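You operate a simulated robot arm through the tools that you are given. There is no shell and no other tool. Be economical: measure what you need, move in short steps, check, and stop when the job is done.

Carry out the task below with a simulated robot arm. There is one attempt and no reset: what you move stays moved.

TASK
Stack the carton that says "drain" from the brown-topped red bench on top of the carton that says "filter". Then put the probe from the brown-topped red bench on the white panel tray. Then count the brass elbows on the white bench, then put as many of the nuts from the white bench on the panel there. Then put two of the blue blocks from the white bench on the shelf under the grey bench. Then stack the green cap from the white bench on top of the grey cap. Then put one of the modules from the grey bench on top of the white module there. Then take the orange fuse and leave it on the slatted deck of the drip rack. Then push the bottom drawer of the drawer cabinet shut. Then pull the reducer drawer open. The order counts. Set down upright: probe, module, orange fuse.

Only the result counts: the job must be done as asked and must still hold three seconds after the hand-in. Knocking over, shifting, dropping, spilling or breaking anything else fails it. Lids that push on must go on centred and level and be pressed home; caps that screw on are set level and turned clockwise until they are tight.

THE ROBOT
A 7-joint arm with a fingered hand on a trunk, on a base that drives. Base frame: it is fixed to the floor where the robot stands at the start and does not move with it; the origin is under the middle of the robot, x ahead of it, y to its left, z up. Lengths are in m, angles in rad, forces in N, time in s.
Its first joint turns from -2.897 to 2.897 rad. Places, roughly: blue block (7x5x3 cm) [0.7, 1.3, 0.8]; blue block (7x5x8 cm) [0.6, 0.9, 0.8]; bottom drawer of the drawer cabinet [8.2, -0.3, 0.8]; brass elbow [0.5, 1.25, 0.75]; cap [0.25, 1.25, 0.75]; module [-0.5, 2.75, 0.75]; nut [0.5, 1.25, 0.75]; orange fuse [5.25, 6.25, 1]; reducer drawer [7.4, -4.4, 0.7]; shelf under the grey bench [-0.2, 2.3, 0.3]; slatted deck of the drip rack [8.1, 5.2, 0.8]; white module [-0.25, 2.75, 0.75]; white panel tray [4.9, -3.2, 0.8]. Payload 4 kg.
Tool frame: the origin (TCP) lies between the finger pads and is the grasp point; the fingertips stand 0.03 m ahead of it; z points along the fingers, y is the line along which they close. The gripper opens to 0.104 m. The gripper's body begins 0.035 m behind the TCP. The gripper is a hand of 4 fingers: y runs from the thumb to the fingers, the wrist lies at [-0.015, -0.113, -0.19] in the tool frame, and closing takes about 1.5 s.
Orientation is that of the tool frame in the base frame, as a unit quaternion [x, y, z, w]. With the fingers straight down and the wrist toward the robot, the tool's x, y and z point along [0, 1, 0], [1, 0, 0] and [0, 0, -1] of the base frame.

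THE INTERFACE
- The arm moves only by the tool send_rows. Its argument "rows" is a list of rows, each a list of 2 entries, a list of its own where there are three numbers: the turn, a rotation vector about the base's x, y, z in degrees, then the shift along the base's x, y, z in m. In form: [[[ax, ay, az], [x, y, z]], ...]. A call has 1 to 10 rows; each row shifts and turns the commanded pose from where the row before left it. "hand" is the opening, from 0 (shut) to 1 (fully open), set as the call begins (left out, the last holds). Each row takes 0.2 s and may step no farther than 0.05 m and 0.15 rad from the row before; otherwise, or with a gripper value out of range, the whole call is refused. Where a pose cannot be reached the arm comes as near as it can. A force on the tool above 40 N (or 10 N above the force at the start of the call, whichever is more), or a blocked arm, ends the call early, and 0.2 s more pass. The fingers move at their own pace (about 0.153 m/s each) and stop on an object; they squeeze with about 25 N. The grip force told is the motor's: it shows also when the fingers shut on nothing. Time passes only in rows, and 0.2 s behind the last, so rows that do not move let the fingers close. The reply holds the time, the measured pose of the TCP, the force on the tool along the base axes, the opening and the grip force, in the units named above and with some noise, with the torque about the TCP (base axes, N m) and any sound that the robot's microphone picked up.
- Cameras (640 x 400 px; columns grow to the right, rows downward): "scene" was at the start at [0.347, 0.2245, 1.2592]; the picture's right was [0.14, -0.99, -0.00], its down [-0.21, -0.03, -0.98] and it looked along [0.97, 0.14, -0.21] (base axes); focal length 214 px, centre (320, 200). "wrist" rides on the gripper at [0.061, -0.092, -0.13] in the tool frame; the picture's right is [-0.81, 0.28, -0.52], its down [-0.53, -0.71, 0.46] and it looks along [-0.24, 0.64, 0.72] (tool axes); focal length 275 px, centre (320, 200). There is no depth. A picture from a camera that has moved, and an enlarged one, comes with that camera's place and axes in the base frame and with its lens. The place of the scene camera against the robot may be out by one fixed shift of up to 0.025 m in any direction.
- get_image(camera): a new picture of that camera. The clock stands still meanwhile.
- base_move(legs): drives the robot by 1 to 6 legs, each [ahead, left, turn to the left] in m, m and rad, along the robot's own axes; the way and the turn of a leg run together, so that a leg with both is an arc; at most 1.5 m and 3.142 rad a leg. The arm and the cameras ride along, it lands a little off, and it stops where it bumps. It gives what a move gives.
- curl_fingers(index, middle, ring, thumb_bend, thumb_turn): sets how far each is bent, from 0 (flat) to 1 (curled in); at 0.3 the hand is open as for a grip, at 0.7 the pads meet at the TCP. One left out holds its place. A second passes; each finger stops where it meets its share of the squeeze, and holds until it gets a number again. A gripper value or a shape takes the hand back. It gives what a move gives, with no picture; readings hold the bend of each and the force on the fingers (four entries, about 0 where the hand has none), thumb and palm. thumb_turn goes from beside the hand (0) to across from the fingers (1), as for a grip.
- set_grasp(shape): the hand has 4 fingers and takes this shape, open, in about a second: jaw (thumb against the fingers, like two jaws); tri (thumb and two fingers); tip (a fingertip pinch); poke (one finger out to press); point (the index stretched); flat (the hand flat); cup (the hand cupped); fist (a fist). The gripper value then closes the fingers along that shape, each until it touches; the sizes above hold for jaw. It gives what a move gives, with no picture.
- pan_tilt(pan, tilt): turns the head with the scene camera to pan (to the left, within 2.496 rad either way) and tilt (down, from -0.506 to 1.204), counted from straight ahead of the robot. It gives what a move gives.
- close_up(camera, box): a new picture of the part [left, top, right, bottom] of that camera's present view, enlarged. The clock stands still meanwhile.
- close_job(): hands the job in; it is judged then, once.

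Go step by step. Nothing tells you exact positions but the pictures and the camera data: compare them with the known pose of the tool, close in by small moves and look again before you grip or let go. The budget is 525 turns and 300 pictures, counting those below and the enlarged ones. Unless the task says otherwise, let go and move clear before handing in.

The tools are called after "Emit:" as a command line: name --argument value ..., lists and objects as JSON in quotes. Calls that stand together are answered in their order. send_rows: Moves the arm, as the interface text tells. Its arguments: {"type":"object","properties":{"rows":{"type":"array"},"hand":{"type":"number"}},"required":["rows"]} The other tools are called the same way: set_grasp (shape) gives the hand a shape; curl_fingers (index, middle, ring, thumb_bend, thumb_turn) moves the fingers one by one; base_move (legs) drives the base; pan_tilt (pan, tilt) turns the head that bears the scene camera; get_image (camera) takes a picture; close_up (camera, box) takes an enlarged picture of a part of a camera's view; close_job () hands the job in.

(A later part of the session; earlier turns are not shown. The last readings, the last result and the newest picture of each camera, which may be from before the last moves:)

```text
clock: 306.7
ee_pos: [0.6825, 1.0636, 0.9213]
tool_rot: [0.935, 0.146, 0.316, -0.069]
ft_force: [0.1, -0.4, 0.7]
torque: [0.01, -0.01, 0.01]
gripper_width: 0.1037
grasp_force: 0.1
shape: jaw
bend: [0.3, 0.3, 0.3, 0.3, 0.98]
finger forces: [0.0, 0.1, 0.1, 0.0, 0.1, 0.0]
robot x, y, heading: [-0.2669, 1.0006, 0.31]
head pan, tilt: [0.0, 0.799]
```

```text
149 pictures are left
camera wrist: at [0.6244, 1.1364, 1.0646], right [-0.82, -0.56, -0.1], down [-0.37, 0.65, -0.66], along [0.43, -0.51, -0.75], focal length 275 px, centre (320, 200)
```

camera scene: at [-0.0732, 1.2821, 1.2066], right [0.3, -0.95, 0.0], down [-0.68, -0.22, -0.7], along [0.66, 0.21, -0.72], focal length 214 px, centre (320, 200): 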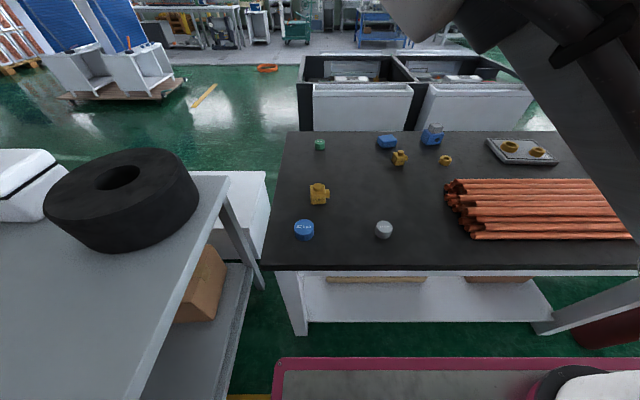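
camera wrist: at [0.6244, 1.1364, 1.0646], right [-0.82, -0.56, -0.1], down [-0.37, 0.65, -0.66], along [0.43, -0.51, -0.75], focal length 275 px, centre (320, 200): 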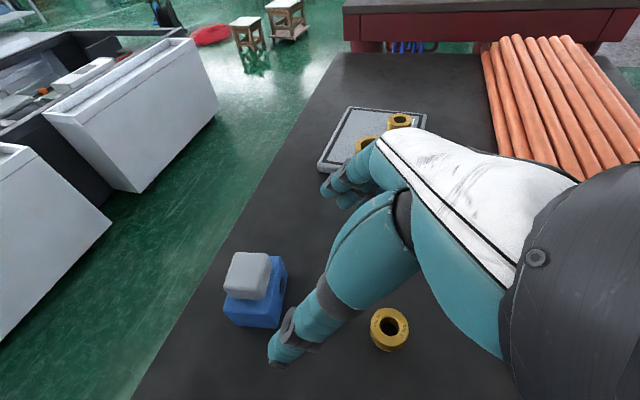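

Emit:
send_rows --rows '[[[0, 0, 0], [0.0225, 0.0085, -0.034]], [[0, 0, 0], [0.0225, 0.0085, -0.034]], [[0, 0, 0], [0.0225, 0.0085, -0.032]], [[0, 0, 0], [0, 0, 0]]]'

Emit:
get_image --camera "wrist"

Emit:
close_up --camera "scene" --box '[360, 80, 520, 190]'

```text
clock: 307.7
ee_pos: [0.7524, 1.0864, 0.8225]
tool_rot: [0.935, 0.145, 0.316, -0.068]
ft_force: [0.2, -0.5, -0.1]
torque: [0.01, -0.03, 0.02]
gripper_width: 0.1037
grasp_force: 0.0
shape: jaw
bend: [0.3, 0.3, 0.3, 0.3, 0.98]
finger forces: [0.1, 0.0, 0.1, 0.1, 0.1, 0.0]
robot x, y, heading: [-0.2656, 1.0024, 0.31]
head pan, tilt: [0.0, 0.799]
```

```text
148 pictures are left
camera wrist: at [0.6928, 1.1598, 0.9655], right [-0.82, -0.56, -0.1], down [-0.37, 0.65, -0.66], along [0.43, -0.51, -0.75], focal length 275 px, centre (320, 200)
```

wrist: 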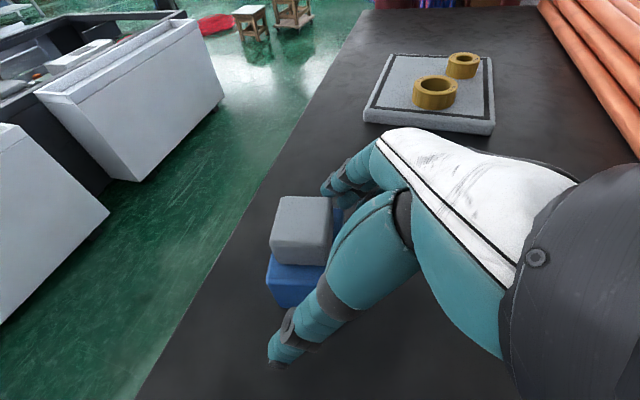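

```text
3.64 times, centred on (440, 135) of scene
camera zoom: at [-0.0065, 1.3031, 1.2066], right [0.3, -0.95, 0.0], down [-0.68, -0.22, -0.7], along [0.66, 0.21, -0.72], focal length 780 px, centre (-116, 436)
```

zoom: 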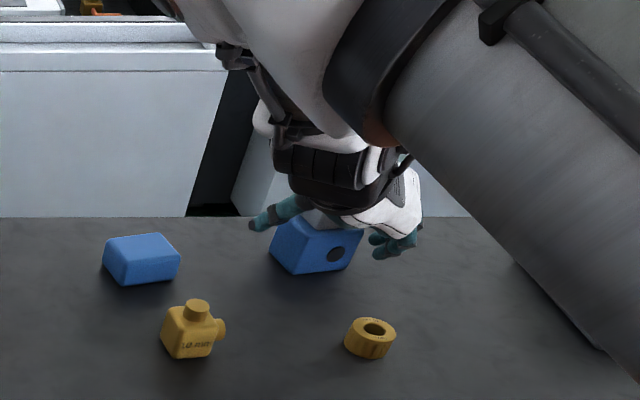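

Emit:
send_rows --rows '[[[0, 0, 0], [0.011, 0.004, -0.006]], [[0, 0, 0], [0, 0, 0]]]'

Emit:
send_rows --rows '[[[0, 0, 0], [0, 0, 0]], [[0, 0, 0], [0, 0, 0]], [[0, 0, 0], [0, 0, 0]], [[0, 0, 0], [0, 0, 0]], [[0, 0, 0], [0, 0, 0]], [[0, 0, 0], [0, 0, 0]], [[0, 0, 0], [0, 0, 0]]]' --hand 0.2

Emit:
get_image --camera "wrist"

```text
clock: 308.3
ee_pos: [0.7617, 1.0897, 0.8175]
tool_rot: [0.935, 0.146, 0.315, -0.069]
ft_force: [0.8, 0.2, -0.5]
torque: [0.01, 0.0, -0.01]
gripper_width: 0.1037
grasp_force: 0.0
shape: jaw
bend: [0.3, 0.3, 0.3, 0.3, 0.98]
finger forces: [0.0, 0.0, 0.0, 0.0, 0.0, 0.0]
robot x, y, heading: [-0.265, 1.0006, 0.303]
head pan, tilt: [0.0, 0.799]
```

```text
clock: 309.9
ee_pos: [0.7607, 1.0897, 0.8168]
tool_rot: [0.935, 0.147, 0.316, -0.069]
ft_force: [0.3, 0.2, -0.3]
torque: [-0.05, -0.01, 0.04]
gripper_width: 0.0586
grasp_force: 24.7
shape: jaw
bend: [0.74, 0.42, 0.38, 0.65, 1.0]
finger forces: [12.6, 6.8, 2.9, 0.0, 22.5, 0.0]
robot x, y, heading: [-0.264, 1.0016, 0.305]
head pan, tilt: [0.0, 0.799]
```

```text
146 pictures are left
camera wrist: at [0.7032, 1.1633, 0.96], right [-0.82, -0.56, -0.1], down [-0.37, 0.65, -0.66], along [0.43, -0.51, -0.75], focal length 275 px, centre (320, 200)
```

wrist: 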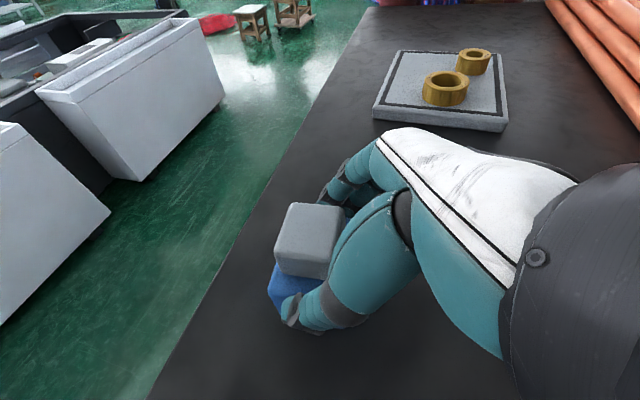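

Width 0.0586, same as the earlier good grip. Lifting gently.

Emit:
send_rows --rows '[[[0, 0, 0], [0, 0, 0.015]], [[0, 0, 0], [0, 0, 0.03]], [[0, 0, 0], [0, 0, 0.03]], [[0, 0, 0], [0, 0, 0]]]'

Emit:
get_image --camera "wrist"

Emit:
close_up --camera "scene" --box '[360, 80, 520, 190]'

```text
clock: 310.9
ee_pos: [0.7638, 1.0891, 0.8934]
tool_rot: [0.935, 0.147, 0.315, -0.069]
ft_force: [0.1, 0.9, -2.0]
torque: [0.01, 0.02, -0.03]
gripper_width: 0.0587
grasp_force: 24.4
shape: jaw
bend: [0.74, 0.42, 0.38, 0.65, 1.0]
finger forces: [12.9, 6.8, 3.0, 0.1, 22.4, 0.1]
robot x, y, heading: [-0.267, 1.0011, 0.312]
head pan, tilt: [0.0, 0.799]
```

```text
145 pictures are left
camera wrist: at [0.7052, 1.1637, 1.0363], right [-0.82, -0.56, -0.1], down [-0.37, 0.65, -0.66], along [0.43, -0.51, -0.75], focal length 275 px, centre (320, 200)
```

wrist: 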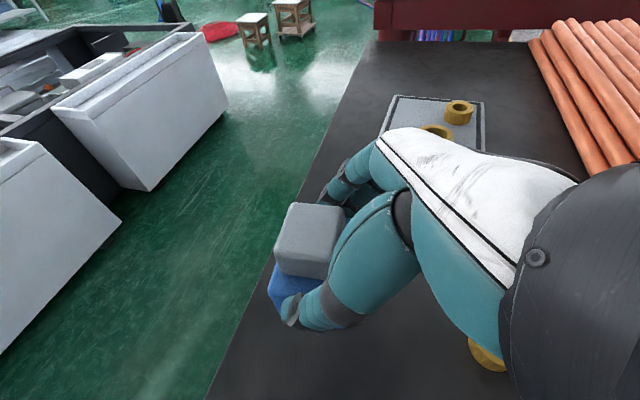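

```text
3.64 times, centred on (440, 135) of scene
camera zoom: at [-0.0064, 1.3031, 1.2066], right [0.3, -0.95, 0.0], down [-0.68, -0.22, -0.7], along [0.66, 0.21, -0.72], focal length 780 px, centre (-116, 436)
```

zoom: 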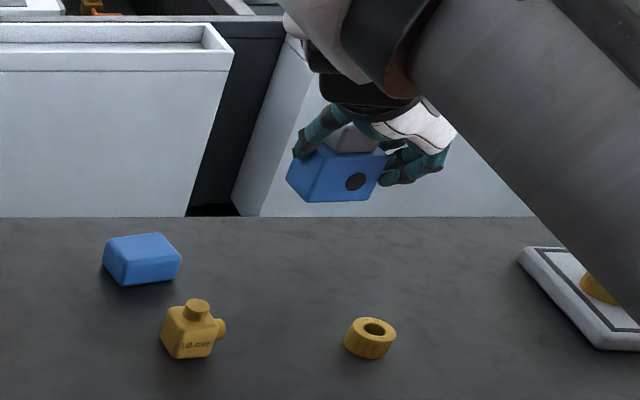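

Emit:
send_rows --rows '[[[0, 0, 0], [-0.026, -0.015, 0.026]], [[0, 0, 0], [-0.026, -0.015, 0.026]], [[0, 0, 0], [-0.026, -0.015, 0.026]], [[0, 0, 0], [-0.026, -0.015, 0.026]], [[0, 0, 0], [-0.026, -0.015, 0.026]], [[0, 0, 0], [-0.026, -0.015, 0.026]], [[0, 0, 0], [-0.026, -0.015, 0.026]], [[0, 0, 0], [0, 0, 0]]]'

Emit:
base_move --legs '[[-0.45, 0, 0], [0, 0, 1.565]]'

Emit:
send_rows --rows '[[[0, 0, 0], [0, 0, 0]]]'

```text
clock: 312.7
ee_pos: [0.5797, 0.9856, 1.0733]
tool_rot: [0.935, 0.145, 0.315, -0.069]
ft_force: [0.9, 0.1, -2.1]
torque: [-0.02, 0.01, 0.0]
gripper_width: 0.0585
grasp_force: 25.0
shape: jaw
bend: [0.74, 0.42, 0.38, 0.65, 1.0]
finger forces: [12.8, 6.8, 3.0, 0.0, 22.6, 0.0]
robot x, y, heading: [-0.2667, 1.0036, 0.307]
head pan, tilt: [0.0, 0.799]
```

```text
clock: 319.3
ee_pos: [-0.7016, 1.7139, 1.0743]
tool_rot: [0.545, 0.774, 0.171, -0.275]
ft_force: [1.2, 0.1, -2.0]
torque: [-0.04, 0.01, 0.02]
gripper_width: 0.0582
grasp_force: 25.0
shape: jaw
bend: [0.74, 0.42, 0.38, 0.66, 1.0]
finger forces: [12.7, 6.7, 3.1, 0.0, 22.4, 0.0]
robot x, y, heading: [-0.6896, 0.8675, 1.91]
head pan, tilt: [0.0, 0.799]
```

```text
clock: 319.7
ee_pos: [-0.7033, 1.7146, 1.0735]
tool_rot: [0.545, 0.774, 0.169, -0.274]
ft_force: [-0.4, 0.1, -2.6]
torque: [-0.02, -0.02, 0.02]
gripper_width: 0.0581
grasp_force: 24.7
shape: jaw
bend: [0.74, 0.42, 0.38, 0.66, 1.0]
finger forces: [12.8, 6.7, 3.1, 0.1, 22.4, 0.1]
robot x, y, heading: [-0.6888, 0.8688, 1.914]
head pan, tilt: [0.0, 0.799]
```

Emit:
base_move --legs '[[0.7, 0, -0.02], [0.6, 0.05, -0.02]]'

Emit:
send_rows --rows '[[[0, 0, -8], [0.03, -0.025, 0]], [[0, 0, -8], [0.03, -0.025, 0]], [[0, 0, -8], [0.03, -0.025, 0]], [[0, 0, -8], [0.03, -0.025, 0]], [[0, 0, -8], [0.025, -0.033, 0]], [[0, 0, -8], [0.025, -0.033, 0]], [[0, 0, -8], [0.022, -0.037, 0]], [[0, 0, -8], [0.022, -0.037, 0]], [[0, 0, -8], [0.02, -0.04, 0]], [[0, 0, 0], [0, 0, 0]]]'

```text
clock: 326.4
ee_pos: [-1.1056, 2.9145, 1.0731]
tool_rot: [0.565, 0.759, 0.177, -0.27]
ft_force: [-1.0, 0.6, -2.6]
torque: [-0.04, 0.0, -0.01]
gripper_width: 0.0579
grasp_force: 25.3
shape: jaw
bend: [0.74, 0.42, 0.38, 0.66, 1.0]
finger forces: [12.9, 6.7, 3.0, 0.0, 22.4, 0.1]
robot x, y, heading: [-1.1407, 2.0687, 1.859]
head pan, tilt: [0.0, 0.799]
```

```text
clock: 328.6
ee_pos: [-0.8714, 2.6339, 1.074]
tool_rot: [0.904, 0.281, 0.302, -0.114]
ft_force: [-0.5, 0.9, -2.9]
torque: [-0.02, 0.03, 0.0]
gripper_width: 0.0581
grasp_force: 25.1
shape: jaw
bend: [0.74, 0.42, 0.38, 0.66, 1.0]
finger forces: [12.9, 6.8, 3.3, 0.0, 22.5, 0.0]
robot x, y, heading: [-1.1383, 2.0675, 1.861]
head pan, tilt: [0.0, 0.799]
```

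Emit:
send_rows --rows '[[[0, 0, -2.5], [0.0268, -0.0405, 0]], [[0, 0, -2.5], [0.0268, -0.0405, 0]], [[0, 0, -2.5], [0.0268, -0.0405, 0]], [[0, 0, -2.5], [0.0268, -0.0405, 0]], [[0, 0, -2.5], [0.0268, -0.0405, 0]], [[0, 0, -2.5], [0.0268, -0.0405, 0]], [[0, 0, -2.5], [0.0268, -0.0405, 0]], [[0, 0, -2.5], [0.0268, -0.0405, 0]], [[0, 0, 0], [-0.01, -0.003, -0.045]], [[0, 0, 0], [-0.01, -0.003, -0.045]]]'

Emit:
send_rows --rows '[[[0, 0, 0], [0, 0, -0.05]], [[0, 0, 0], [0, 0, -0.05]], [[0, 0, 0], [0, 0, -0.05]], [[0, 0, 0], [0, 0, -0.05]], [[0, 0, 0], [0, 0, -0.05]], [[0, 0, 0], [0, 0, 0]]]'

Emit:
get_image --camera "wrist"

```text
clock: 330.8
ee_pos: [-0.673, 2.3021, 0.9822]
tool_rot: [0.938, 0.121, 0.318, -0.06]
ft_force: [-0.2, 0.4, -1.8]
torque: [-0.01, -0.01, 0.01]
gripper_width: 0.0579
grasp_force: 25.0
shape: jaw
bend: [0.74, 0.43, 0.39, 0.66, 1.0]
finger forces: [12.9, 6.6, 3.5, 0.0, 23.0, 0.1]
out of reach, approached as far as the arm can: row 10
robot x, y, heading: [-1.1391, 2.0678, 1.861]
head pan, tilt: [0.0, 0.799]
```

```text
clock: 332.2
ee_pos: [-0.6592, 2.3037, 0.7356]
tool_rot: [0.939, 0.12, 0.317, -0.059]
ft_force: [0.0, -0.5, -1.3]
torque: [0.01, 0.02, 0.02]
gripper_width: 0.0575
grasp_force: 24.8
shape: jaw
bend: [0.74, 0.43, 0.39, 0.66, 1.0]
finger forces: [12.9, 6.5, 3.3, 0.0, 22.4, 0.0]
out of reach, approached as far as the arm can: row 1, 2
robot x, y, heading: [-1.1325, 2.0685, 1.859]
head pan, tilt: [0.0, 0.799]
```

```text
143 pictures are left
camera wrist: at [-0.7131, 2.3802, 0.879], right [-0.85, -0.51, -0.1], down [-0.33, 0.67, -0.66], along [0.4, -0.53, -0.75], focal length 275 px, centre (320, 200)
```

wrist: 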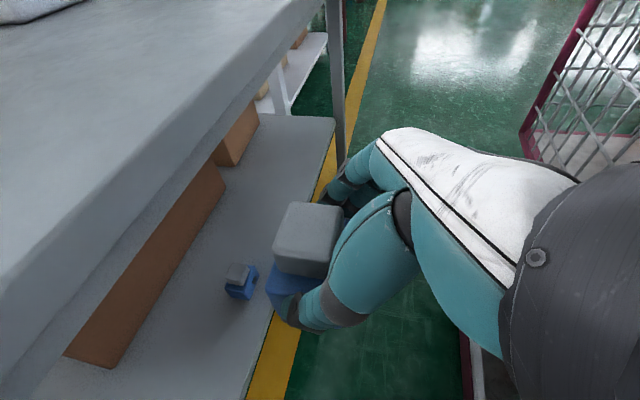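

Emit:
send_rows --rows '[[[0, 0, 0], [-0.01, 0.03, -0.03]], [[0, 0, 0], [-0.009, 0.03, -0.03]], [[0, 0, 0], [0, 0, -0.05]], [[0, 0, 0], [0, 0, -0.05]], [[0, 0, 0], [0, 0, -0.05]], [[0, 0, 0], [0, 0, -0.05]], [[0, 0, 0], [0, 0, -0.05]], [[0, 0, 0], [0, 0, -0.02]], [[0, 0, 0], [0, 0, 0]]]'

Emit:
get_image --camera "wrist"

```text
clock: 334.2
ee_pos: [-0.6757, 2.363, 0.4073]
tool_rot: [0.939, 0.12, 0.317, -0.061]
ft_force: [-0.2, -0.3, -2.9]
torque: [-0.03, 0.03, 0.0]
gripper_width: 0.0578
grasp_force: 25.2
shape: jaw
bend: [0.74, 0.43, 0.39, 0.66, 1.0]
finger forces: [13.0, 6.6, 3.4, 0.0, 22.5, 0.1]
robot x, y, heading: [-1.14, 2.0687, 1.863]
head pan, tilt: [0.0, 0.799]
```

```text
142 pictures are left
camera wrist: at [-0.7309, 2.4404, 0.5501], right [-0.85, -0.52, -0.1], down [-0.33, 0.67, -0.66], along [0.4, -0.53, -0.75], focal length 275 px, centre (320, 200)
```

wrist: 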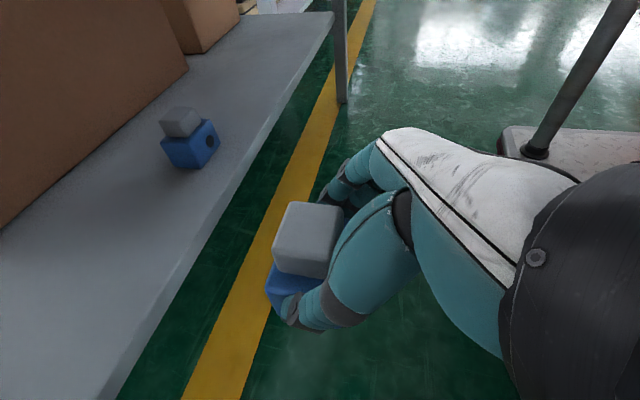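

Emit:
send_rows --rows '[[[0, 0, 0], [0.044, 0.0147, 0]], [[0, 0, 0], [0.044, 0.0147, 0]], [[0, 0, 0], [0.044, 0.0147, 0]], [[0, 0, 0], [0.044, 0.0147, 0]], [[0, 0, 0], [0.044, 0.0147, 0]], [[0, 0, 0], [0, 0, -0.025]], [[0, 0, 0], [0, 0, -0.02]], [[0, 0, 0], [0, 0, 0]]]'

Emit:
get_image --camera "wrist"

```text
clock: 336.0
ee_pos: [-0.4554, 2.439, 0.3628]
tool_rot: [0.939, 0.12, 0.317, -0.06]
ft_force: [-0.4, 0.3, -2.2]
torque: [0.01, 0.02, 0.03]
gripper_width: 0.0574
grasp_force: 25.1
shape: jaw
bend: [0.74, 0.43, 0.39, 0.66, 1.0]
finger forces: [12.8, 6.4, 3.3, 0.0, 22.3, 0.0]
robot x, y, heading: [-1.1434, 2.0645, 1.862]
head pan, tilt: [0.0, 0.799]
```

```text
141 pictures are left
camera wrist: at [-0.5095, 2.5145, 0.5063], right [-0.85, -0.52, -0.1], down [-0.33, 0.67, -0.66], along [0.4, -0.53, -0.75], focal length 275 px, centre (320, 200)
```

wrist: 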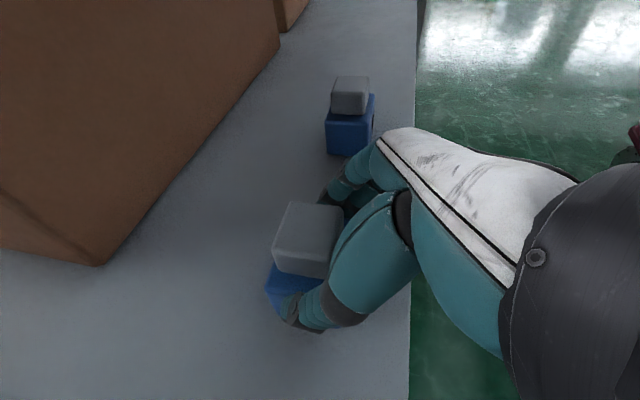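

Emit:
send_rows --rows '[[[0, 0, 0], [0, 0, -0.008]], [[0, 0, 0], [0, 0, -0.005]], [[0, 0, 0], [0, 0, 0]]]'

```text
clock: 336.8
ee_pos: [-0.4536, 2.438, 0.3516]
tool_rot: [0.938, 0.12, 0.319, -0.059]
ft_force: [-4.7, -2.8, 32.7]
torque: [-0.28, -0.39, 0.18]
gripper_width: 0.0573
grasp_force: 25.1
shape: jaw
bend: [0.74, 0.43, 0.39, 0.66, 0.98]
finger forces: [15.1, 7.8, 3.9, 0.0, 26.3, 0.0]
robot x, y, heading: [-1.1423, 2.0698, 1.854]
head pan, tilt: [0.0, 0.799]
```

Emit:
send_rows --rows '[[[0, 0, 0], [0, 0, 0.002]], [[0, 0, 0], [0, 0, 0]]]'

Emit:
send_rows --rows '[[[0, 0, 0], [0, 0, 0]], [[0, 0, 0], [0, 0, 0]], [[0, 0, 0], [0, 0, 0]], [[0, 0, 0], [0, 0, 0]], [[0, 0, 0], [0, 0, 0]], [[0, 0, 0], [0, 0, 0]]]' --hand 1

Emit:
get_image --camera "wrist"

```text
clock: 337.4
ee_pos: [-0.4547, 2.4375, 0.3526]
tool_rot: [0.938, 0.12, 0.319, -0.061]
ft_force: [5.0, -2.0, 23.9]
torque: [-0.29, -0.51, 0.16]
gripper_width: 0.0576
grasp_force: 25.2
shape: jaw
bend: [0.74, 0.43, 0.39, 0.66, 0.98]
finger forces: [15.2, 8.1, 3.5, 0.1, 23.8, 0.0]
robot x, y, heading: [-1.141, 2.0664, 1.861]
head pan, tilt: [0.0, 0.799]
```

```text
clock: 338.8
ee_pos: [-0.4555, 2.4369, 0.3515]
tool_rot: [0.939, 0.12, 0.318, -0.06]
ft_force: [-1.3, 0.2, 1.0]
torque: [0.0, 0.0, -0.01]
gripper_width: 0.1035
grasp_force: 0.2
shape: jaw
bend: [0.3, 0.3, 0.3, 0.3, 0.98]
finger forces: [0.0, 0.0, 0.0, 0.0, 0.0, 0.2]
robot x, y, heading: [-1.1402, 2.0676, 1.858]
head pan, tilt: [0.0, 0.799]
```

```text
140 pictures are left
camera wrist: at [-0.5097, 2.5146, 0.4947], right [-0.85, -0.52, -0.1], down [-0.33, 0.67, -0.66], along [0.4, -0.53, -0.75], focal length 275 px, centre (320, 200)
```

wrist: 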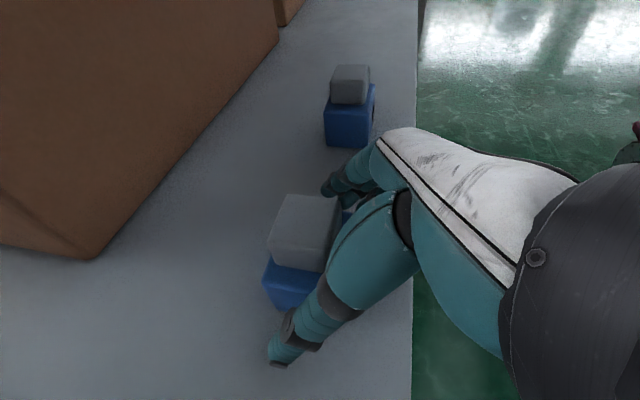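

Both blocks stand on the shelf. Retracting up and back.

Emit:
send_rows --rows '[[[0, 0, 0], [-0.025, -0.008, 0.025]], [[0, 0, 0], [-0.025, -0.008, 0.025]], [[0, 0, 0], [-0.04, -0.013, 0.02]], [[0, 0, 0], [-0.045, -0.015, 0]], [[0, 0, 0], [-0.045, -0.015, 0]], [[0, 0, 0], [-0.045, -0.015, 0]], [[0, 0, 0], [0, 0, 0.05]], [[0, 0, 0], [0, 0, 0.05]], [[0, 0, 0], [0, 0, 0.05]], [[0, 0, 0], [0, 0, 0.05]]]'

Emit:
get_image --camera "wrist"

Emit:
send_rows --rows '[[[0, 0, 0], [-0.01, -0.003, 0.045]], [[0, 0, 0], [-0.01, -0.003, 0.045]], [[0, 0, 0], [0, 0, 0.05]], [[0, 0, 0], [0, 0, 0.05]], [[0, 0, 0], [0, 0, 0.05]], [[0, 0, 0], [0, 0, 0.05]], [[0, 0, 0], [0, 0, 0.05]], [[0, 0, 0], [0, 0, 0.05]], [[0, 0, 0], [0, 0, 0.05]], [[0, 0, 0], [0, 0, 0]]]'

```text
clock: 341.0
ee_pos: [-0.6821, 2.3652, 0.6222]
tool_rot: [0.938, 0.121, 0.318, -0.061]
ft_force: [0.0, -0.9, -0.2]
torque: [0.02, 0.0, 0.0]
gripper_width: 0.1038
grasp_force: 0.0
shape: jaw
bend: [0.3, 0.3, 0.3, 0.3, 0.98]
finger forces: [0.0, 0.1, 0.0, 0.1, 0.0, 0.0]
robot x, y, heading: [-1.1369, 2.0646, 1.861]
head pan, tilt: [0.0, 0.799]
```

```text
139 pictures are left
camera wrist: at [-0.7355, 2.4413, 0.7649], right [-0.85, -0.52, -0.1], down [-0.33, 0.67, -0.66], along [0.4, -0.53, -0.75], focal length 275 px, centre (320, 200)
```

wrist: 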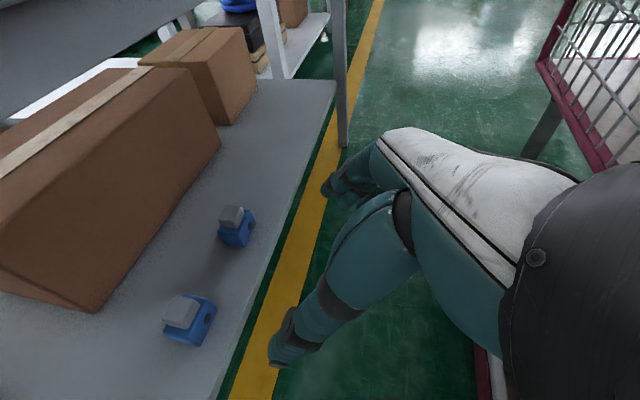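

```text
clock: 343.2
ee_pos: [-0.6734, 2.3678, 1.0557]
tool_rot: [0.938, 0.122, 0.318, -0.061]
ft_force: [0.7, -0.2, 0.3]
torque: [0.02, 0.02, -0.01]
gripper_width: 0.1037
grasp_force: 0.1
shape: jaw
bend: [0.3, 0.3, 0.3, 0.3, 0.98]
finger forces: [0.1, 0.0, 0.0, 0.1, 0.0, 0.1]
out of reach, approached as far as the arm can: row 4, 5
robot x, y, heading: [-1.1418, 2.0666, 1.857]
head pan, tilt: [0.0, 0.799]
```

Emit:
send_rows --rows '[[[-2.4, 7.1, 0], [0, 0, 0]], [[-2.4, 7.1, 0], [-0.01, 0.01, 0]], [[-2.4, 7.1, 0], [-0.01, 0.01, 0]], [[-2.4, 7.1, 0], [-0.02, 0.015, 0]], [[-2.4, 7.1, 0], [-0.03, 0.02, 0]], [[0, 0, 8], [-0.039, 0.0275, 0]], [[0, 0, 8], [-0.039, 0.0275, 0]], [[0, 0, 8], [-0.039, 0.0275, 0]], [[0, 0, 8], [-0.039, 0.0275, 0]], [[0, 0, 8], [-0.039, 0.0275, 0]]]'

Emit:
send_rows --rows '[[[0, 0, 8], [-0.039, 0.0275, 0]], [[0, 0, 8], [-0.039, 0.0275, 0]], [[0, 0, 8], [-0.039, 0.0275, 0]], [[0, 0, 8], [-0.039, 0.0275, 0]], [[0, 0, 8], [-0.039, 0.0275, 0]], [[0, 0, 8], [-0.039, 0.0275, 0]], [[0, 0, 8], [-0.039, 0.0275, 0]], [[0, 0, 8], [-0.039, 0.0275, 0]], [[0, 0, 8], [-0.03, 0.02, 0]], [[0, 0, 8], [0, 0, 0]]]'

Emit:
send_rows --rows '[[[0, 0, 8], [0, 0, 0]], [[0, 0, 8], [0, 0, 0]], [[0, 0, 8], [0, 0, 0]], [[0, 0, 8], [0, 0, 0]], [[0, 0, 8], [0, 0, 0]], [[0, 0, 8], [0, 0, 0]], [[0, 0, 8], [0, 0, 0]], [[0, 0, 4], [0, 0, 0]], [[0, 0, 0], [0, 0, 0]]]'

```text
clock: 345.4
ee_pos: [-0.9373, 2.5583, 1.0561]
tool_rot: [0.888, 0.461, 0.004, 0.002]
ft_force: [-0.4, 0.0, 0.2]
torque: [0.01, 0.0, -0.03]
gripper_width: 0.1037
grasp_force: 0.1
shape: jaw
bend: [0.3, 0.3, 0.3, 0.3, 0.98]
finger forces: [0.1, 0.0, 0.0, 0.0, 0.0, 0.0]
robot x, y, heading: [-1.1411, 2.069, 1.855]
head pan, tilt: [0.0, 0.799]
```

```text
clock: 347.8
ee_pos: [-1.2225, 2.8154, 1.0566]
tool_rot: [0.442, 0.897, 0.009, 0.004]
ft_force: [0.2, -0.5, -0.4]
torque: [0.04, -0.01, 0.02]
gripper_width: 0.1036
grasp_force: 0.1
shape: jaw
bend: [0.3, 0.3, 0.3, 0.3, 0.98]
finger forces: [0.0, 0.0, 0.0, 0.1, 0.0, 0.1]
robot x, y, heading: [-1.1398, 2.0704, 1.859]
head pan, tilt: [0.0, 0.799]
stopped in row 10: the arm was blocked; the commanded pose is now the measured one
```

```text
clock: 349.8
ee_pos: [-1.2273, 2.8149, 1.0574]
tool_rot: [-0.07, 0.998, 0.007, -0.002]
ft_force: [-0.4, 0.4, 0.5]
torque: [0.01, 0.0, 0.0]
gripper_width: 0.104
grasp_force: 0.1
shape: jaw
bend: [0.3, 0.3, 0.3, 0.3, 0.98]
finger forces: [0.1, 0.1, 0.0, 0.0, 0.0, 0.0]
robot x, y, heading: [-1.1417, 2.0687, 1.863]
head pan, tilt: [0.0, 0.799]
```

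Emit:
base_move --legs '[[0, -0.04, 0], [-1.25, 0, 0], [0, 0, -1.555]]'

Emit:
pan_tilt --pan -0.1 --tilt 0.6

Emit:
get_image --camera "scene"

```text
clock: 360.3
ee_pos: [0.0039, 1.016, 1.0567]
tool_rot: [0.63, 0.777, 0.006, 0.004]
ft_force: [0.2, -0.1, 1.0]
torque: [-0.02, 0.01, 0.02]
gripper_width: 0.1039
grasp_force: 0.1
shape: jaw
bend: [0.3, 0.3, 0.3, 0.3, 0.98]
finger forces: [0.0, 0.1, 0.1, 0.0, 0.0, 0.0]
robot x, y, heading: [-0.7374, 0.8766, 0.352]
head pan, tilt: [0.0, 0.799]
```

```text
clock: 361.1
ee_pos: [0.0027, 1.0161, 1.0562]
tool_rot: [0.629, 0.777, 0.006, 0.004]
ft_force: [-0.6, -0.4, 0.2]
torque: [0.04, 0.01, 0.02]
gripper_width: 0.1037
grasp_force: 0.1
shape: jaw
bend: [0.3, 0.3, 0.3, 0.3, 0.98]
finger forces: [0.0, 0.0, 0.0, 0.1, 0.1, 0.1]
robot x, y, heading: [-0.7372, 0.8791, 0.359]
head pan, tilt: [-0.099, 0.6]
```

```text
138 pictures are left
camera scene: at [-0.4808, 1.1838, 1.2234], right [0.25, -0.97, 0.0], down [-0.55, -0.14, -0.82], along [0.8, 0.21, -0.57], focal length 214 px, centre (320, 200)
```

scene: 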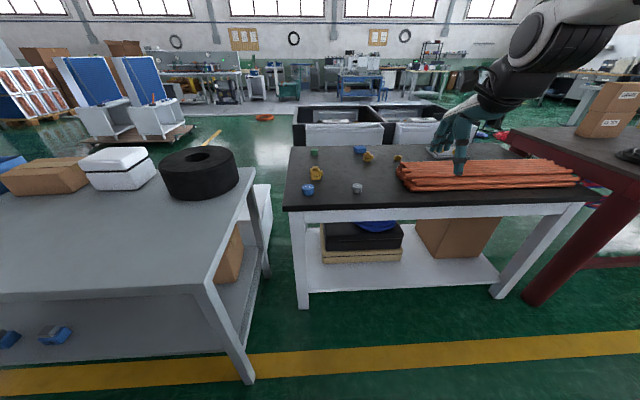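

Emit:
base_move --legs '[[0, 0, -0.05], [0.42, 0.06, 0]]'

Emit:
pan_tilt --pan 0.5 --tilt 0.9

Emit:
get_image --camera "scene"

```text
clock: 364.1
ee_pos: [0.3851, 1.1632, 1.0563]
tool_rot: [0.649, 0.761, 0.006, 0.004]
ft_force: [0.2, -0.7, -1.0]
torque: [0.04, 0.02, 0.01]
gripper_width: 0.1041
grasp_force: 0.1
shape: jaw
bend: [0.3, 0.3, 0.3, 0.3, 0.98]
finger forces: [0.0, 0.0, 0.0, 0.1, 0.0, 0.0]
robot x, y, heading: [-0.3579, 1.0616, 0.311]
head pan, tilt: [-0.099, 0.6]
```

```text
clock: 365.1
ee_pos: [0.3854, 1.1627, 1.0562]
tool_rot: [0.649, 0.761, 0.005, 0.004]
ft_force: [0.8, 0.3, -0.1]
torque: [-0.01, -0.02, -0.04]
gripper_width: 0.1038
grasp_force: 0.1
shape: jaw
bend: [0.3, 0.3, 0.3, 0.3, 0.98]
finger forces: [0.1, 0.0, 0.0, 0.1, 0.0, 0.1]
robot x, y, heading: [-0.3567, 1.0586, 0.313]
head pan, tilt: [0.499, 0.901]
```

```text
137 pictures are left
camera scene: at [-0.1248, 1.3906, 1.1987], right [0.72, -0.69, 0.0], down [-0.54, -0.57, -0.62], along [0.43, 0.45, -0.78], focal length 214 px, centre (320, 200)
```

scene: 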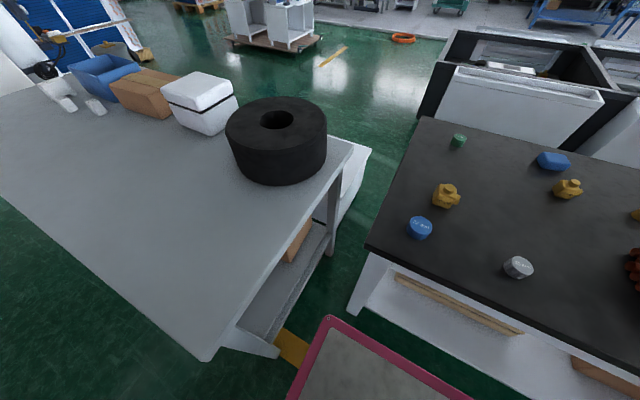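

Emit:
base_move --legs '[[0.07, 0, 0]]'

Emit:
pan_tilt --pan 1.7 --tilt 0.7

Emit:
send_rows --rows '[[[0, 0, 0], [0.02, 0.045, 0]], [[0, 0, 0], [0.02, 0.045, 0]], [[0, 0, 0], [0.02, 0.045, 0]], [[0, 0, 0], [0.02, 0.045, 0]], [[0, 0, 0], [0.02, 0.045, -0.01]], [[0, 0, 0], [0, 0, 0]]]'

Emit:
get_image --camera "wrist"

```text
clock: 366.1
ee_pos: [0.452, 1.1844, 1.0569]
tool_rot: [0.649, 0.761, 0.005, 0.004]
ft_force: [0.0, 0.6, -0.5]
torque: [-0.01, 0.01, -0.03]
gripper_width: 0.104
grasp_force: 0.0
shape: jaw
bend: [0.3, 0.3, 0.3, 0.3, 0.98]
finger forces: [0.0, 0.1, 0.0, 0.0, 0.0, 0.0]
robot x, y, heading: [-0.2917, 1.0853, 0.308]
head pan, tilt: [0.499, 0.901]
```

```text
clock: 367.5
ee_pos: [0.4519, 1.1846, 1.0564]
tool_rot: [0.649, 0.761, 0.006, 0.004]
ft_force: [0.4, 0.3, 0.0]
torque: [-0.01, 0.04, -0.03]
gripper_width: 0.1041
grasp_force: 0.1
shape: jaw
bend: [0.3, 0.3, 0.3, 0.3, 0.98]
finger forces: [0.1, 0.1, 0.0, 0.0, 0.1, 0.1]
robot x, y, heading: [-0.2937, 1.0819, 0.305]
head pan, tilt: [1.7, 0.7]
```

```text
refused: row 5 steps farther than a row can; nothing moved
```

```text
136 pictures are left
camera wrist: at [0.3491, 1.2311, 1.1854], right [0.39, -0.76, 0.52], down [-0.61, -0.64, -0.47], along [0.68, -0.14, -0.72], focal length 275 px, centre (320, 200)
```

wrist: 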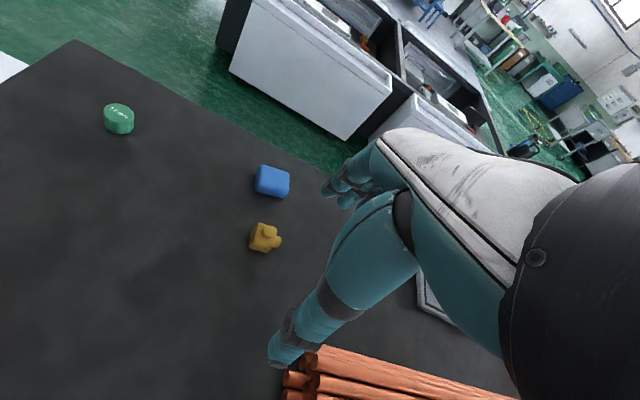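

Emit:
send_rows --rows '[[[0, 0, 5], [0.0163, 0.0427, 0]], [[0, 0, 5], [0.0163, 0.0427, 0]], [[0, 0, 5], [0.0163, 0.0427, 0]], [[0, 0, 0], [0.0163, 0.0427, 0]], [[0, 0, 0], [0.0163, 0.0427, 0]], [[0, 0, 0], [0.0163, 0.0427, 0]], [[0, 0, 0], [0, 0, -0.05]], [[0, 0, 0], [0, 0, -0.04]], [[0, 0, 0], [0, 0, 0]]]'

Emit:
get_image --camera "wrist"

```text
clock: 369.5
ee_pos: [0.549, 1.4408, 0.9676]
tool_rot: [0.544, 0.839, 0.007, 0.002]
ft_force: [-0.1, 0.4, 0.4]
torque: [-0.03, -0.02, -0.01]
gripper_width: 0.1039
grasp_force: 0.0
shape: jaw
bend: [0.3, 0.3, 0.3, 0.3, 0.98]
finger forces: [0.0, 0.1, 0.1, 0.0, 0.1, 0.0]
robot x, y, heading: [-0.2947, 1.0843, 0.305]
head pan, tilt: [1.7, 0.7]
```

```text
135 pictures are left
camera wrist: at [0.4379, 1.4592, 1.0964], right [0.58, -0.63, 0.52], down [-0.43, -0.77, -0.47], along [0.7, 0.05, -0.72], focal length 275 px, centre (320, 200)
```

wrist: 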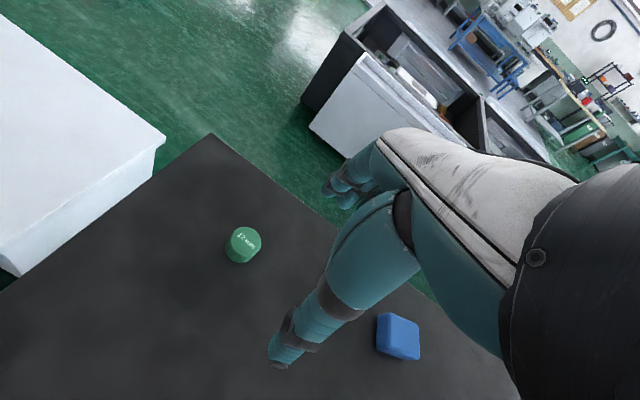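

Emit:
send_rows --rows '[[[0, 0, 0], [0.0215, 0.0245, 0]], [[0, 0, 0], [0.0215, 0.0245, 0]], [[0, 0, 0], [0, 0, -0.05]], [[0, 0, 0], [0, 0, -0.05]], [[0, 0, 0], [0, 0, 0]]]'

Emit:
get_image --camera "wrist"

```text
clock: 370.7
ee_pos: [0.5932, 1.4878, 0.8653]
tool_rot: [0.543, 0.84, 0.007, 0.002]
ft_force: [0.4, -0.5, 0.3]
torque: [0.0, -0.03, 0.02]
gripper_width: 0.1041
grasp_force: 0.1
shape: jaw
bend: [0.3, 0.3, 0.3, 0.3, 0.98]
finger forces: [0.0, 0.0, 0.0, 0.0, 0.0, 0.0]
robot x, y, heading: [-0.2909, 1.0841, 0.305]
head pan, tilt: [1.7, 0.7]
```

```text
134 pictures are left
camera wrist: at [0.4818, 1.5074, 0.9932], right [0.58, -0.63, 0.52], down [-0.43, -0.77, -0.47], along [0.7, 0.05, -0.72], focal length 275 px, centre (320, 200)
```

wrist: 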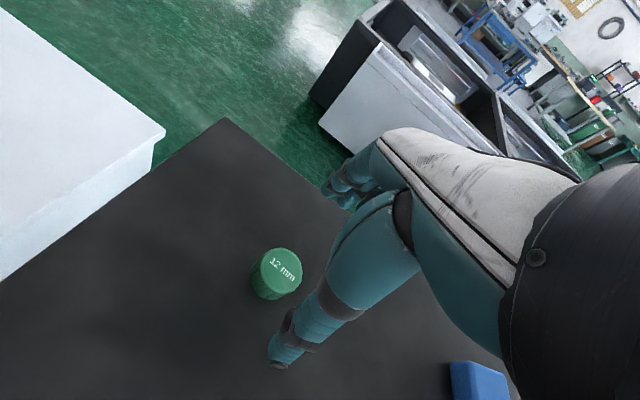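

Emit:
send_rows --rows '[[[0, 0, 0], [0, 0, -0.04]], [[0, 0, 0], [0, 0, -0.024]], [[0, 0, 0], [0, 0, 0]]]'

Emit:
send_rows --rows '[[[0, 0, 0], [0, 0, 0]], [[0, 0, 0], [0, 0, 0]], [[0, 0, 0], [0, 0, 0]], [[0, 0, 0], [0, 0, 0]], [[0, 0, 0], [0, 0, 0]], [[0, 0, 0], [0, 0, 0]], [[0, 0, 0], [0, 0, 0]], [[0, 0, 0], [0, 0, 0.02]], [[0, 0, 0], [0, 0, 0.04]], [[0, 0, 0], [0, 0, 0.04]]]' --hand 0.1

Emit:
get_image --camera "wrist"

```text
clock: 371.5
ee_pos: [0.5932, 1.4893, 0.8004]
tool_rot: [0.544, 0.839, 0.007, 0.002]
ft_force: [0.8, -0.2, -0.6]
torque: [-0.01, -0.02, -0.01]
gripper_width: 0.1037
grasp_force: 0.0
shape: jaw
bend: [0.3, 0.3, 0.3, 0.3, 0.98]
finger forces: [0.0, 0.0, 0.0, 0.0, 0.0, 0.1]
robot x, y, heading: [-0.2896, 1.0822, 0.306]
head pan, tilt: [1.7, 0.7]
```

```text
clock: 373.7
ee_pos: [0.591, 1.4882, 0.8994]
tool_rot: [0.544, 0.839, 0.006, 0.003]
ft_force: [0.1, -0.5, 0.0]
torque: [-0.01, 0.0, 0.01]
gripper_width: 0.0307
grasp_force: 24.7
shape: jaw
bend: [0.74, 0.53, 0.58, 0.74, 1.0]
finger forces: [13.4, 8.6, 0.0, 0.0, 22.2, 0.0]
robot x, y, heading: [-0.2891, 1.0816, 0.309]
head pan, tilt: [1.7, 0.7]
```

```text
133 pictures are left
camera wrist: at [0.4803, 1.5072, 1.0286], right [0.58, -0.63, 0.52], down [-0.43, -0.77, -0.47], along [0.7, 0.05, -0.72], focal length 275 px, centre (320, 200)
```

wrist: 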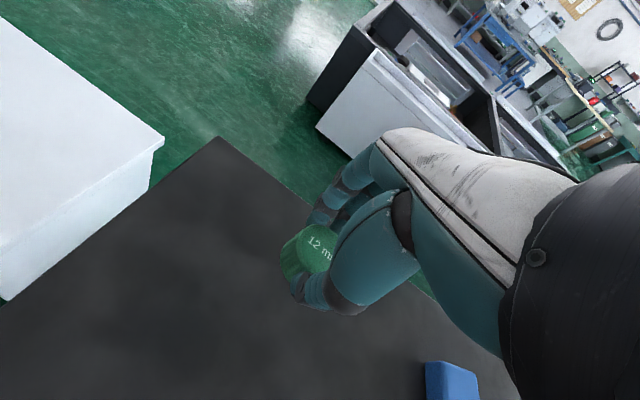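

Emit:
send_rows --rows '[[[0, 0, 0], [-0.02, -0.02, 0.04]], [[0, 0, 0], [-0.02, -0.02, 0.04]], [[0, 0, 0], [-0.02, -0.03, 0.03]], [[0, 0, 0], [-0.02, -0.04, 0]], [[0, 0, 0], [-0.02, -0.04, 0]], [[0, 0, 0], [-0.02, -0.04, 0]], [[0, 0, 0], [0, 0, 0]]]'

Emit:
base_move --legs '[[-0.24, 0, 0]]'

Emit:
get_image --camera "wrist"

```text
clock: 375.3
ee_pos: [0.473, 1.2991, 1.0098]
tool_rot: [0.544, 0.839, 0.006, 0.003]
ft_force: [0.1, 1.1, -0.5]
torque: [0.01, 0.0, -0.01]
gripper_width: 0.0305
grasp_force: 24.8
shape: jaw
bend: [0.74, 0.53, 0.58, 0.74, 1.0]
finger forces: [13.4, 8.7, 0.1, 0.0, 22.2, 0.1]
robot x, y, heading: [-0.2932, 1.0776, 0.311]
head pan, tilt: [1.7, 0.7]
```

```text
clock: 377.0
ee_pos: [0.2442, 1.2271, 1.0093]
tool_rot: [0.543, 0.839, 0.006, 0.003]
ft_force: [-0.6, -0.3, -0.6]
torque: [-0.01, -0.01, 0.0]
gripper_width: 0.0307
grasp_force: 24.5
shape: jaw
bend: [0.74, 0.53, 0.58, 0.74, 1.0]
finger forces: [13.4, 8.8, 0.0, 0.0, 22.2, 0.0]
robot x, y, heading: [-0.5166, 1.0122, 0.313]
head pan, tilt: [1.7, 0.7]
```

```text
132 pictures are left
camera wrist: at [0.1337, 1.2463, 1.1385], right [0.58, -0.63, 0.52], down [-0.43, -0.77, -0.47], along [0.7, 0.05, -0.72], focal length 275 px, centre (320, 200)
```

wrist: 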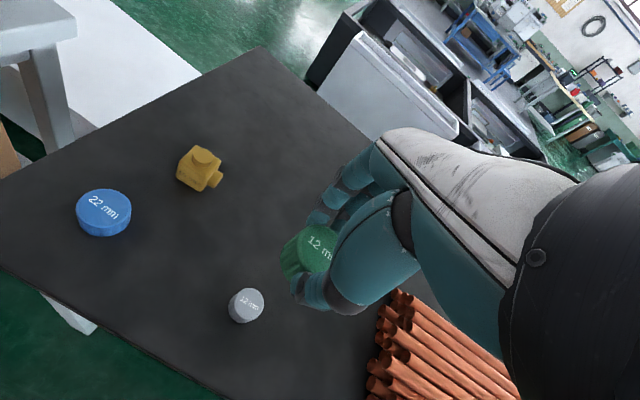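

Emit:
send_rows --rows '[[[0, 0, 0], [0.0085, -0.0045, 0]], [[0, 0, 0], [0.0085, -0.0045, -0.04]], [[0, 0, 0], [0, 0, -0.04]], [[0, 0, 0], [0, 0, -0.04]], [[0, 0, 0], [0, 0, -0.03]], [[0, 0, 0], [0, 0, 0]]]'

Emit:
get_image --camera "wrist"

Emit:
pan_tilt --pan 0.0 --tilt 0.8

Emit:
get_image --camera "scene"

```text
clock: 378.4
ee_pos: [0.261, 1.218, 0.8572]
tool_rot: [0.543, 0.84, 0.006, 0.002]
ft_force: [0.8, 0.6, -0.4]
torque: [0.0, 0.0, 0.01]
gripper_width: 0.0305
grasp_force: 24.2
shape: jaw
bend: [0.74, 0.53, 0.58, 0.74, 1.0]
finger forces: [13.4, 9.0, 0.0, 0.0, 22.2, 0.1]
robot x, y, heading: [-0.5222, 1.0095, 0.308]
head pan, tilt: [1.7, 0.7]
```

```text
131 pictures are left
camera wrist: at [0.1497, 1.2363, 0.9862], right [0.58, -0.63, 0.52], down [-0.43, -0.77, -0.47], along [0.7, 0.05, -0.72], focal length 275 px, centre (320, 200)
```

wrist: 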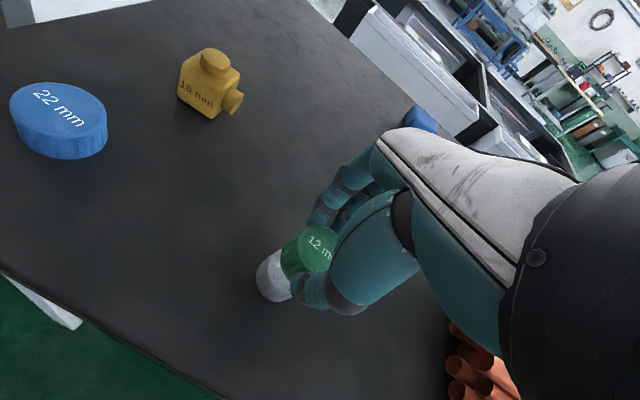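

```text
clock: 380.2
ee_pos: [0.2616, 1.2195, 0.8571]
tool_rot: [0.543, 0.84, 0.005, 0.003]
ft_force: [0.0, -0.9, -0.3]
torque: [0.02, 0.0, -0.01]
gripper_width: 0.0306
grasp_force: 24.8
shape: jaw
bend: [0.74, 0.53, 0.58, 0.74, 1.0]
finger forces: [13.4, 8.9, 0.0, 0.0, 22.2, 0.0]
robot x, y, heading: [-0.5212, 1.0034, 0.313]
head pan, tilt: [0.0, 0.799]
```

```text
130 pictures are left
camera scene: at [-0.261, 1.3098, 1.2066], right [0.31, -0.95, 0.0], down [-0.68, -0.22, -0.7], along [0.66, 0.21, -0.72], focal length 214 px, centre (320, 200)
```

scene: 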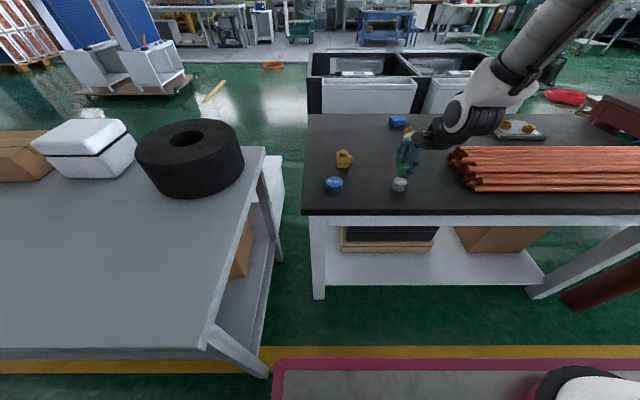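

Emit:
close_up --camera "scene" --box '[375, 130, 425, 200]'

Emit:
close_up --camera "wrist" --box '[230, 190, 350, 320]'

```text
5.71 times, centred on (400, 165) of scene
camera zoom: at [-0.261, 1.3098, 1.2066], right [0.31, -0.95, 0.0], down [-0.68, -0.22, -0.7], along [0.66, 0.21, -0.72], focal length 1226 px, centre (-137, 400)
```

zoom: 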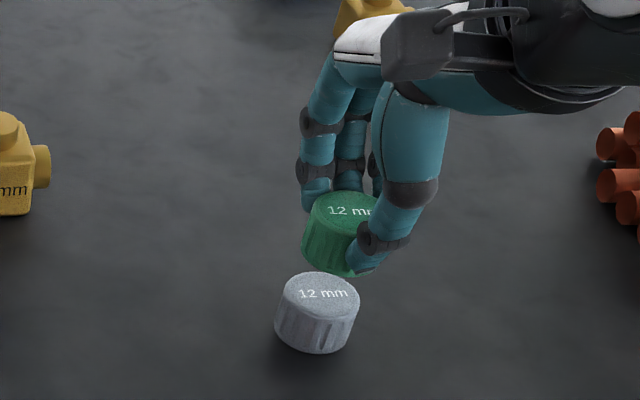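

```text
3.08 times, centred on (290, 255) of wrist
camera zoom: at [0.1497, 1.2364, 0.9864], right [0.58, -0.63, 0.52], down [-0.43, -0.77, -0.47], along [0.7, 0.05, -0.72], focal length 847 px, centre (412, 31)
```

zoom: 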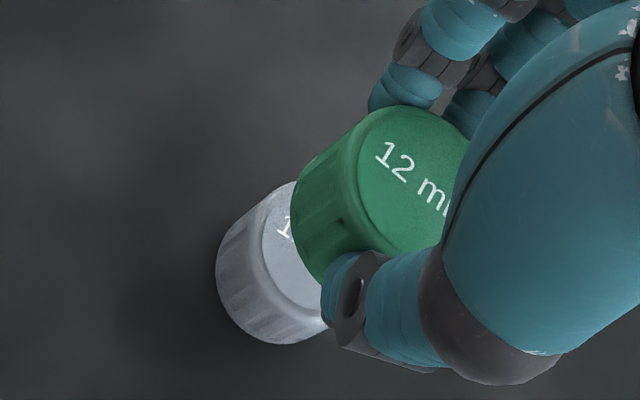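

Emit:
send_rows --rows '[[[0, 0, 0], [0.006, -0.0025, -0.012]], [[0, 0, 0], [0, 0, -0.012]], [[0, 0, 0], [0, 0, 0]]]'

Emit:
close_up --camera "scene" --box '[375, 130, 425, 200]'

Emit:
close_up --camera "wrist" --box '[230, 190, 350, 320]'

```text
clock: 381.0
ee_pos: [0.2683, 1.2164, 0.8357]
tool_rot: [0.543, 0.839, 0.006, 0.003]
ft_force: [0.1, 0.6, 0.4]
torque: [0.01, 0.01, 0.03]
gripper_width: 0.0306
grasp_force: 24.9
shape: jaw
bend: [0.74, 0.53, 0.58, 0.74, 1.0]
finger forces: [13.4, 8.9, 0.0, 0.1, 22.1, 0.0]
robot x, y, heading: [-0.5207, 1.0134, 0.31]
head pan, tilt: [0.0, 0.799]
```

```text
5.71 times, centred on (400, 165) of scene
camera zoom: at [-0.2609, 1.3097, 1.2066], right [0.3, -0.95, 0.0], down [-0.68, -0.22, -0.7], along [0.66, 0.21, -0.72], focal length 1226 px, centre (-137, 400)
```

zoom: 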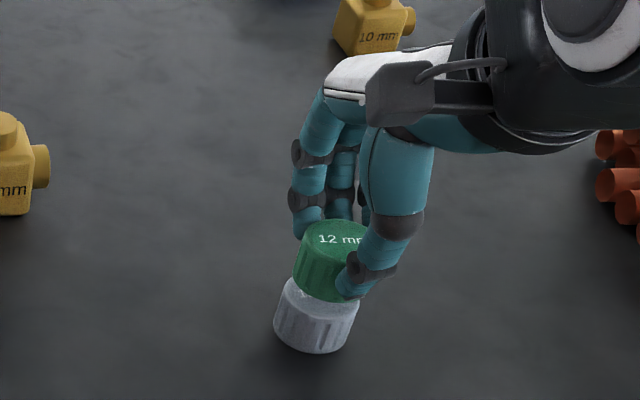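

```text
3.08 times, centred on (290, 255) of wrist
camera zoom: at [0.1564, 1.2349, 0.9639], right [0.58, -0.63, 0.52], down [-0.43, -0.77, -0.47], along [0.7, 0.05, -0.72], focal length 847 px, centre (412, 31)
```

zoom: 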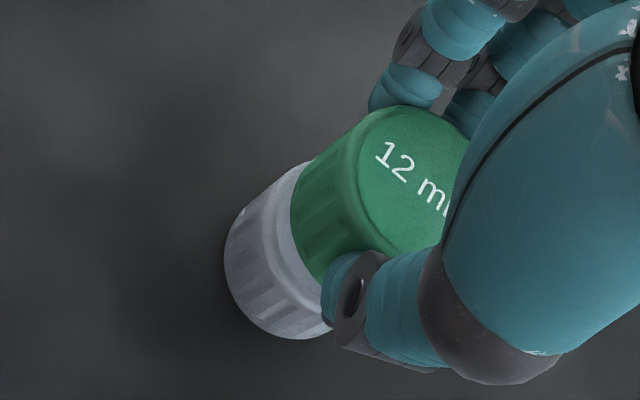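

Emit:
send_rows --rows '[[[0, 0, 0], [-0.001, 0, -0.006]], [[0, 0, 0], [0, 0, -0.003]], [[0, 0, 0], [0, 0, 0]]]'

```text
clock: 381.8
ee_pos: [0.2675, 1.2156, 0.8269]
tool_rot: [0.542, 0.84, 0.007, 0.003]
ft_force: [0.5, -0.9, -0.7]
torque: [0.04, 0.01, 0.03]
gripper_width: 0.0308
grasp_force: 25.6
shape: jaw
bend: [0.74, 0.53, 0.58, 0.74, 1.0]
finger forces: [13.4, 8.8, 0.1, 0.0, 22.1, 0.1]
robot x, y, heading: [-0.5242, 1.0093, 0.313]
head pan, tilt: [0.0, 0.799]
```

Emit:
send_rows --rows '[[[0, 0, 0], [0, 0, -0.002]], [[0, 0, 0], [0, 0, -0.002]], [[0, 0, 0], [0, 0, 0]]]'

Emit:
close_up --camera "scene" --box '[375, 130, 425, 200]'

```text
clock: 382.6
ee_pos: [0.2671, 1.2169, 0.8246]
tool_rot: [0.543, 0.84, 0.007, 0.004]
ft_force: [-1.3, -1.4, 25.4]
torque: [0.0, 0.03, 0.01]
gripper_width: 0.032
grasp_force: 24.8
shape: jaw
bend: [0.74, 0.53, 0.58, 0.74, 1.0]
finger forces: [15.1, 10.3, 0.0, 0.0, 28.0, 0.0]
robot x, y, heading: [-0.5184, 1.0094, 0.309]
head pan, tilt: [0.0, 0.799]
```

```text
5.71 times, centred on (400, 165) of scene
camera zoom: at [-0.2618, 1.3094, 1.2069], right [0.3, -0.95, 0.0], down [-0.68, -0.22, -0.7], along [0.66, 0.21, -0.72], focal length 1226 px, centre (-137, 400)
```

zoom: 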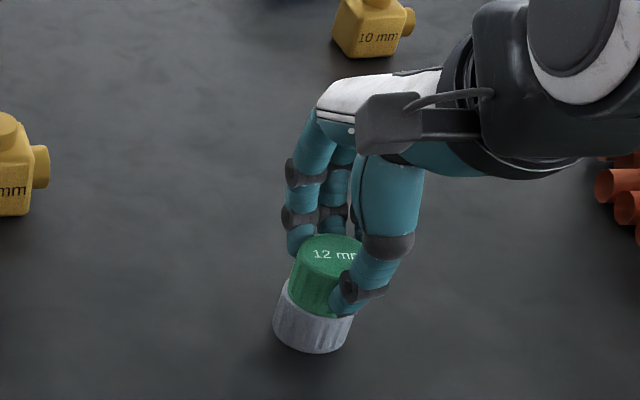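

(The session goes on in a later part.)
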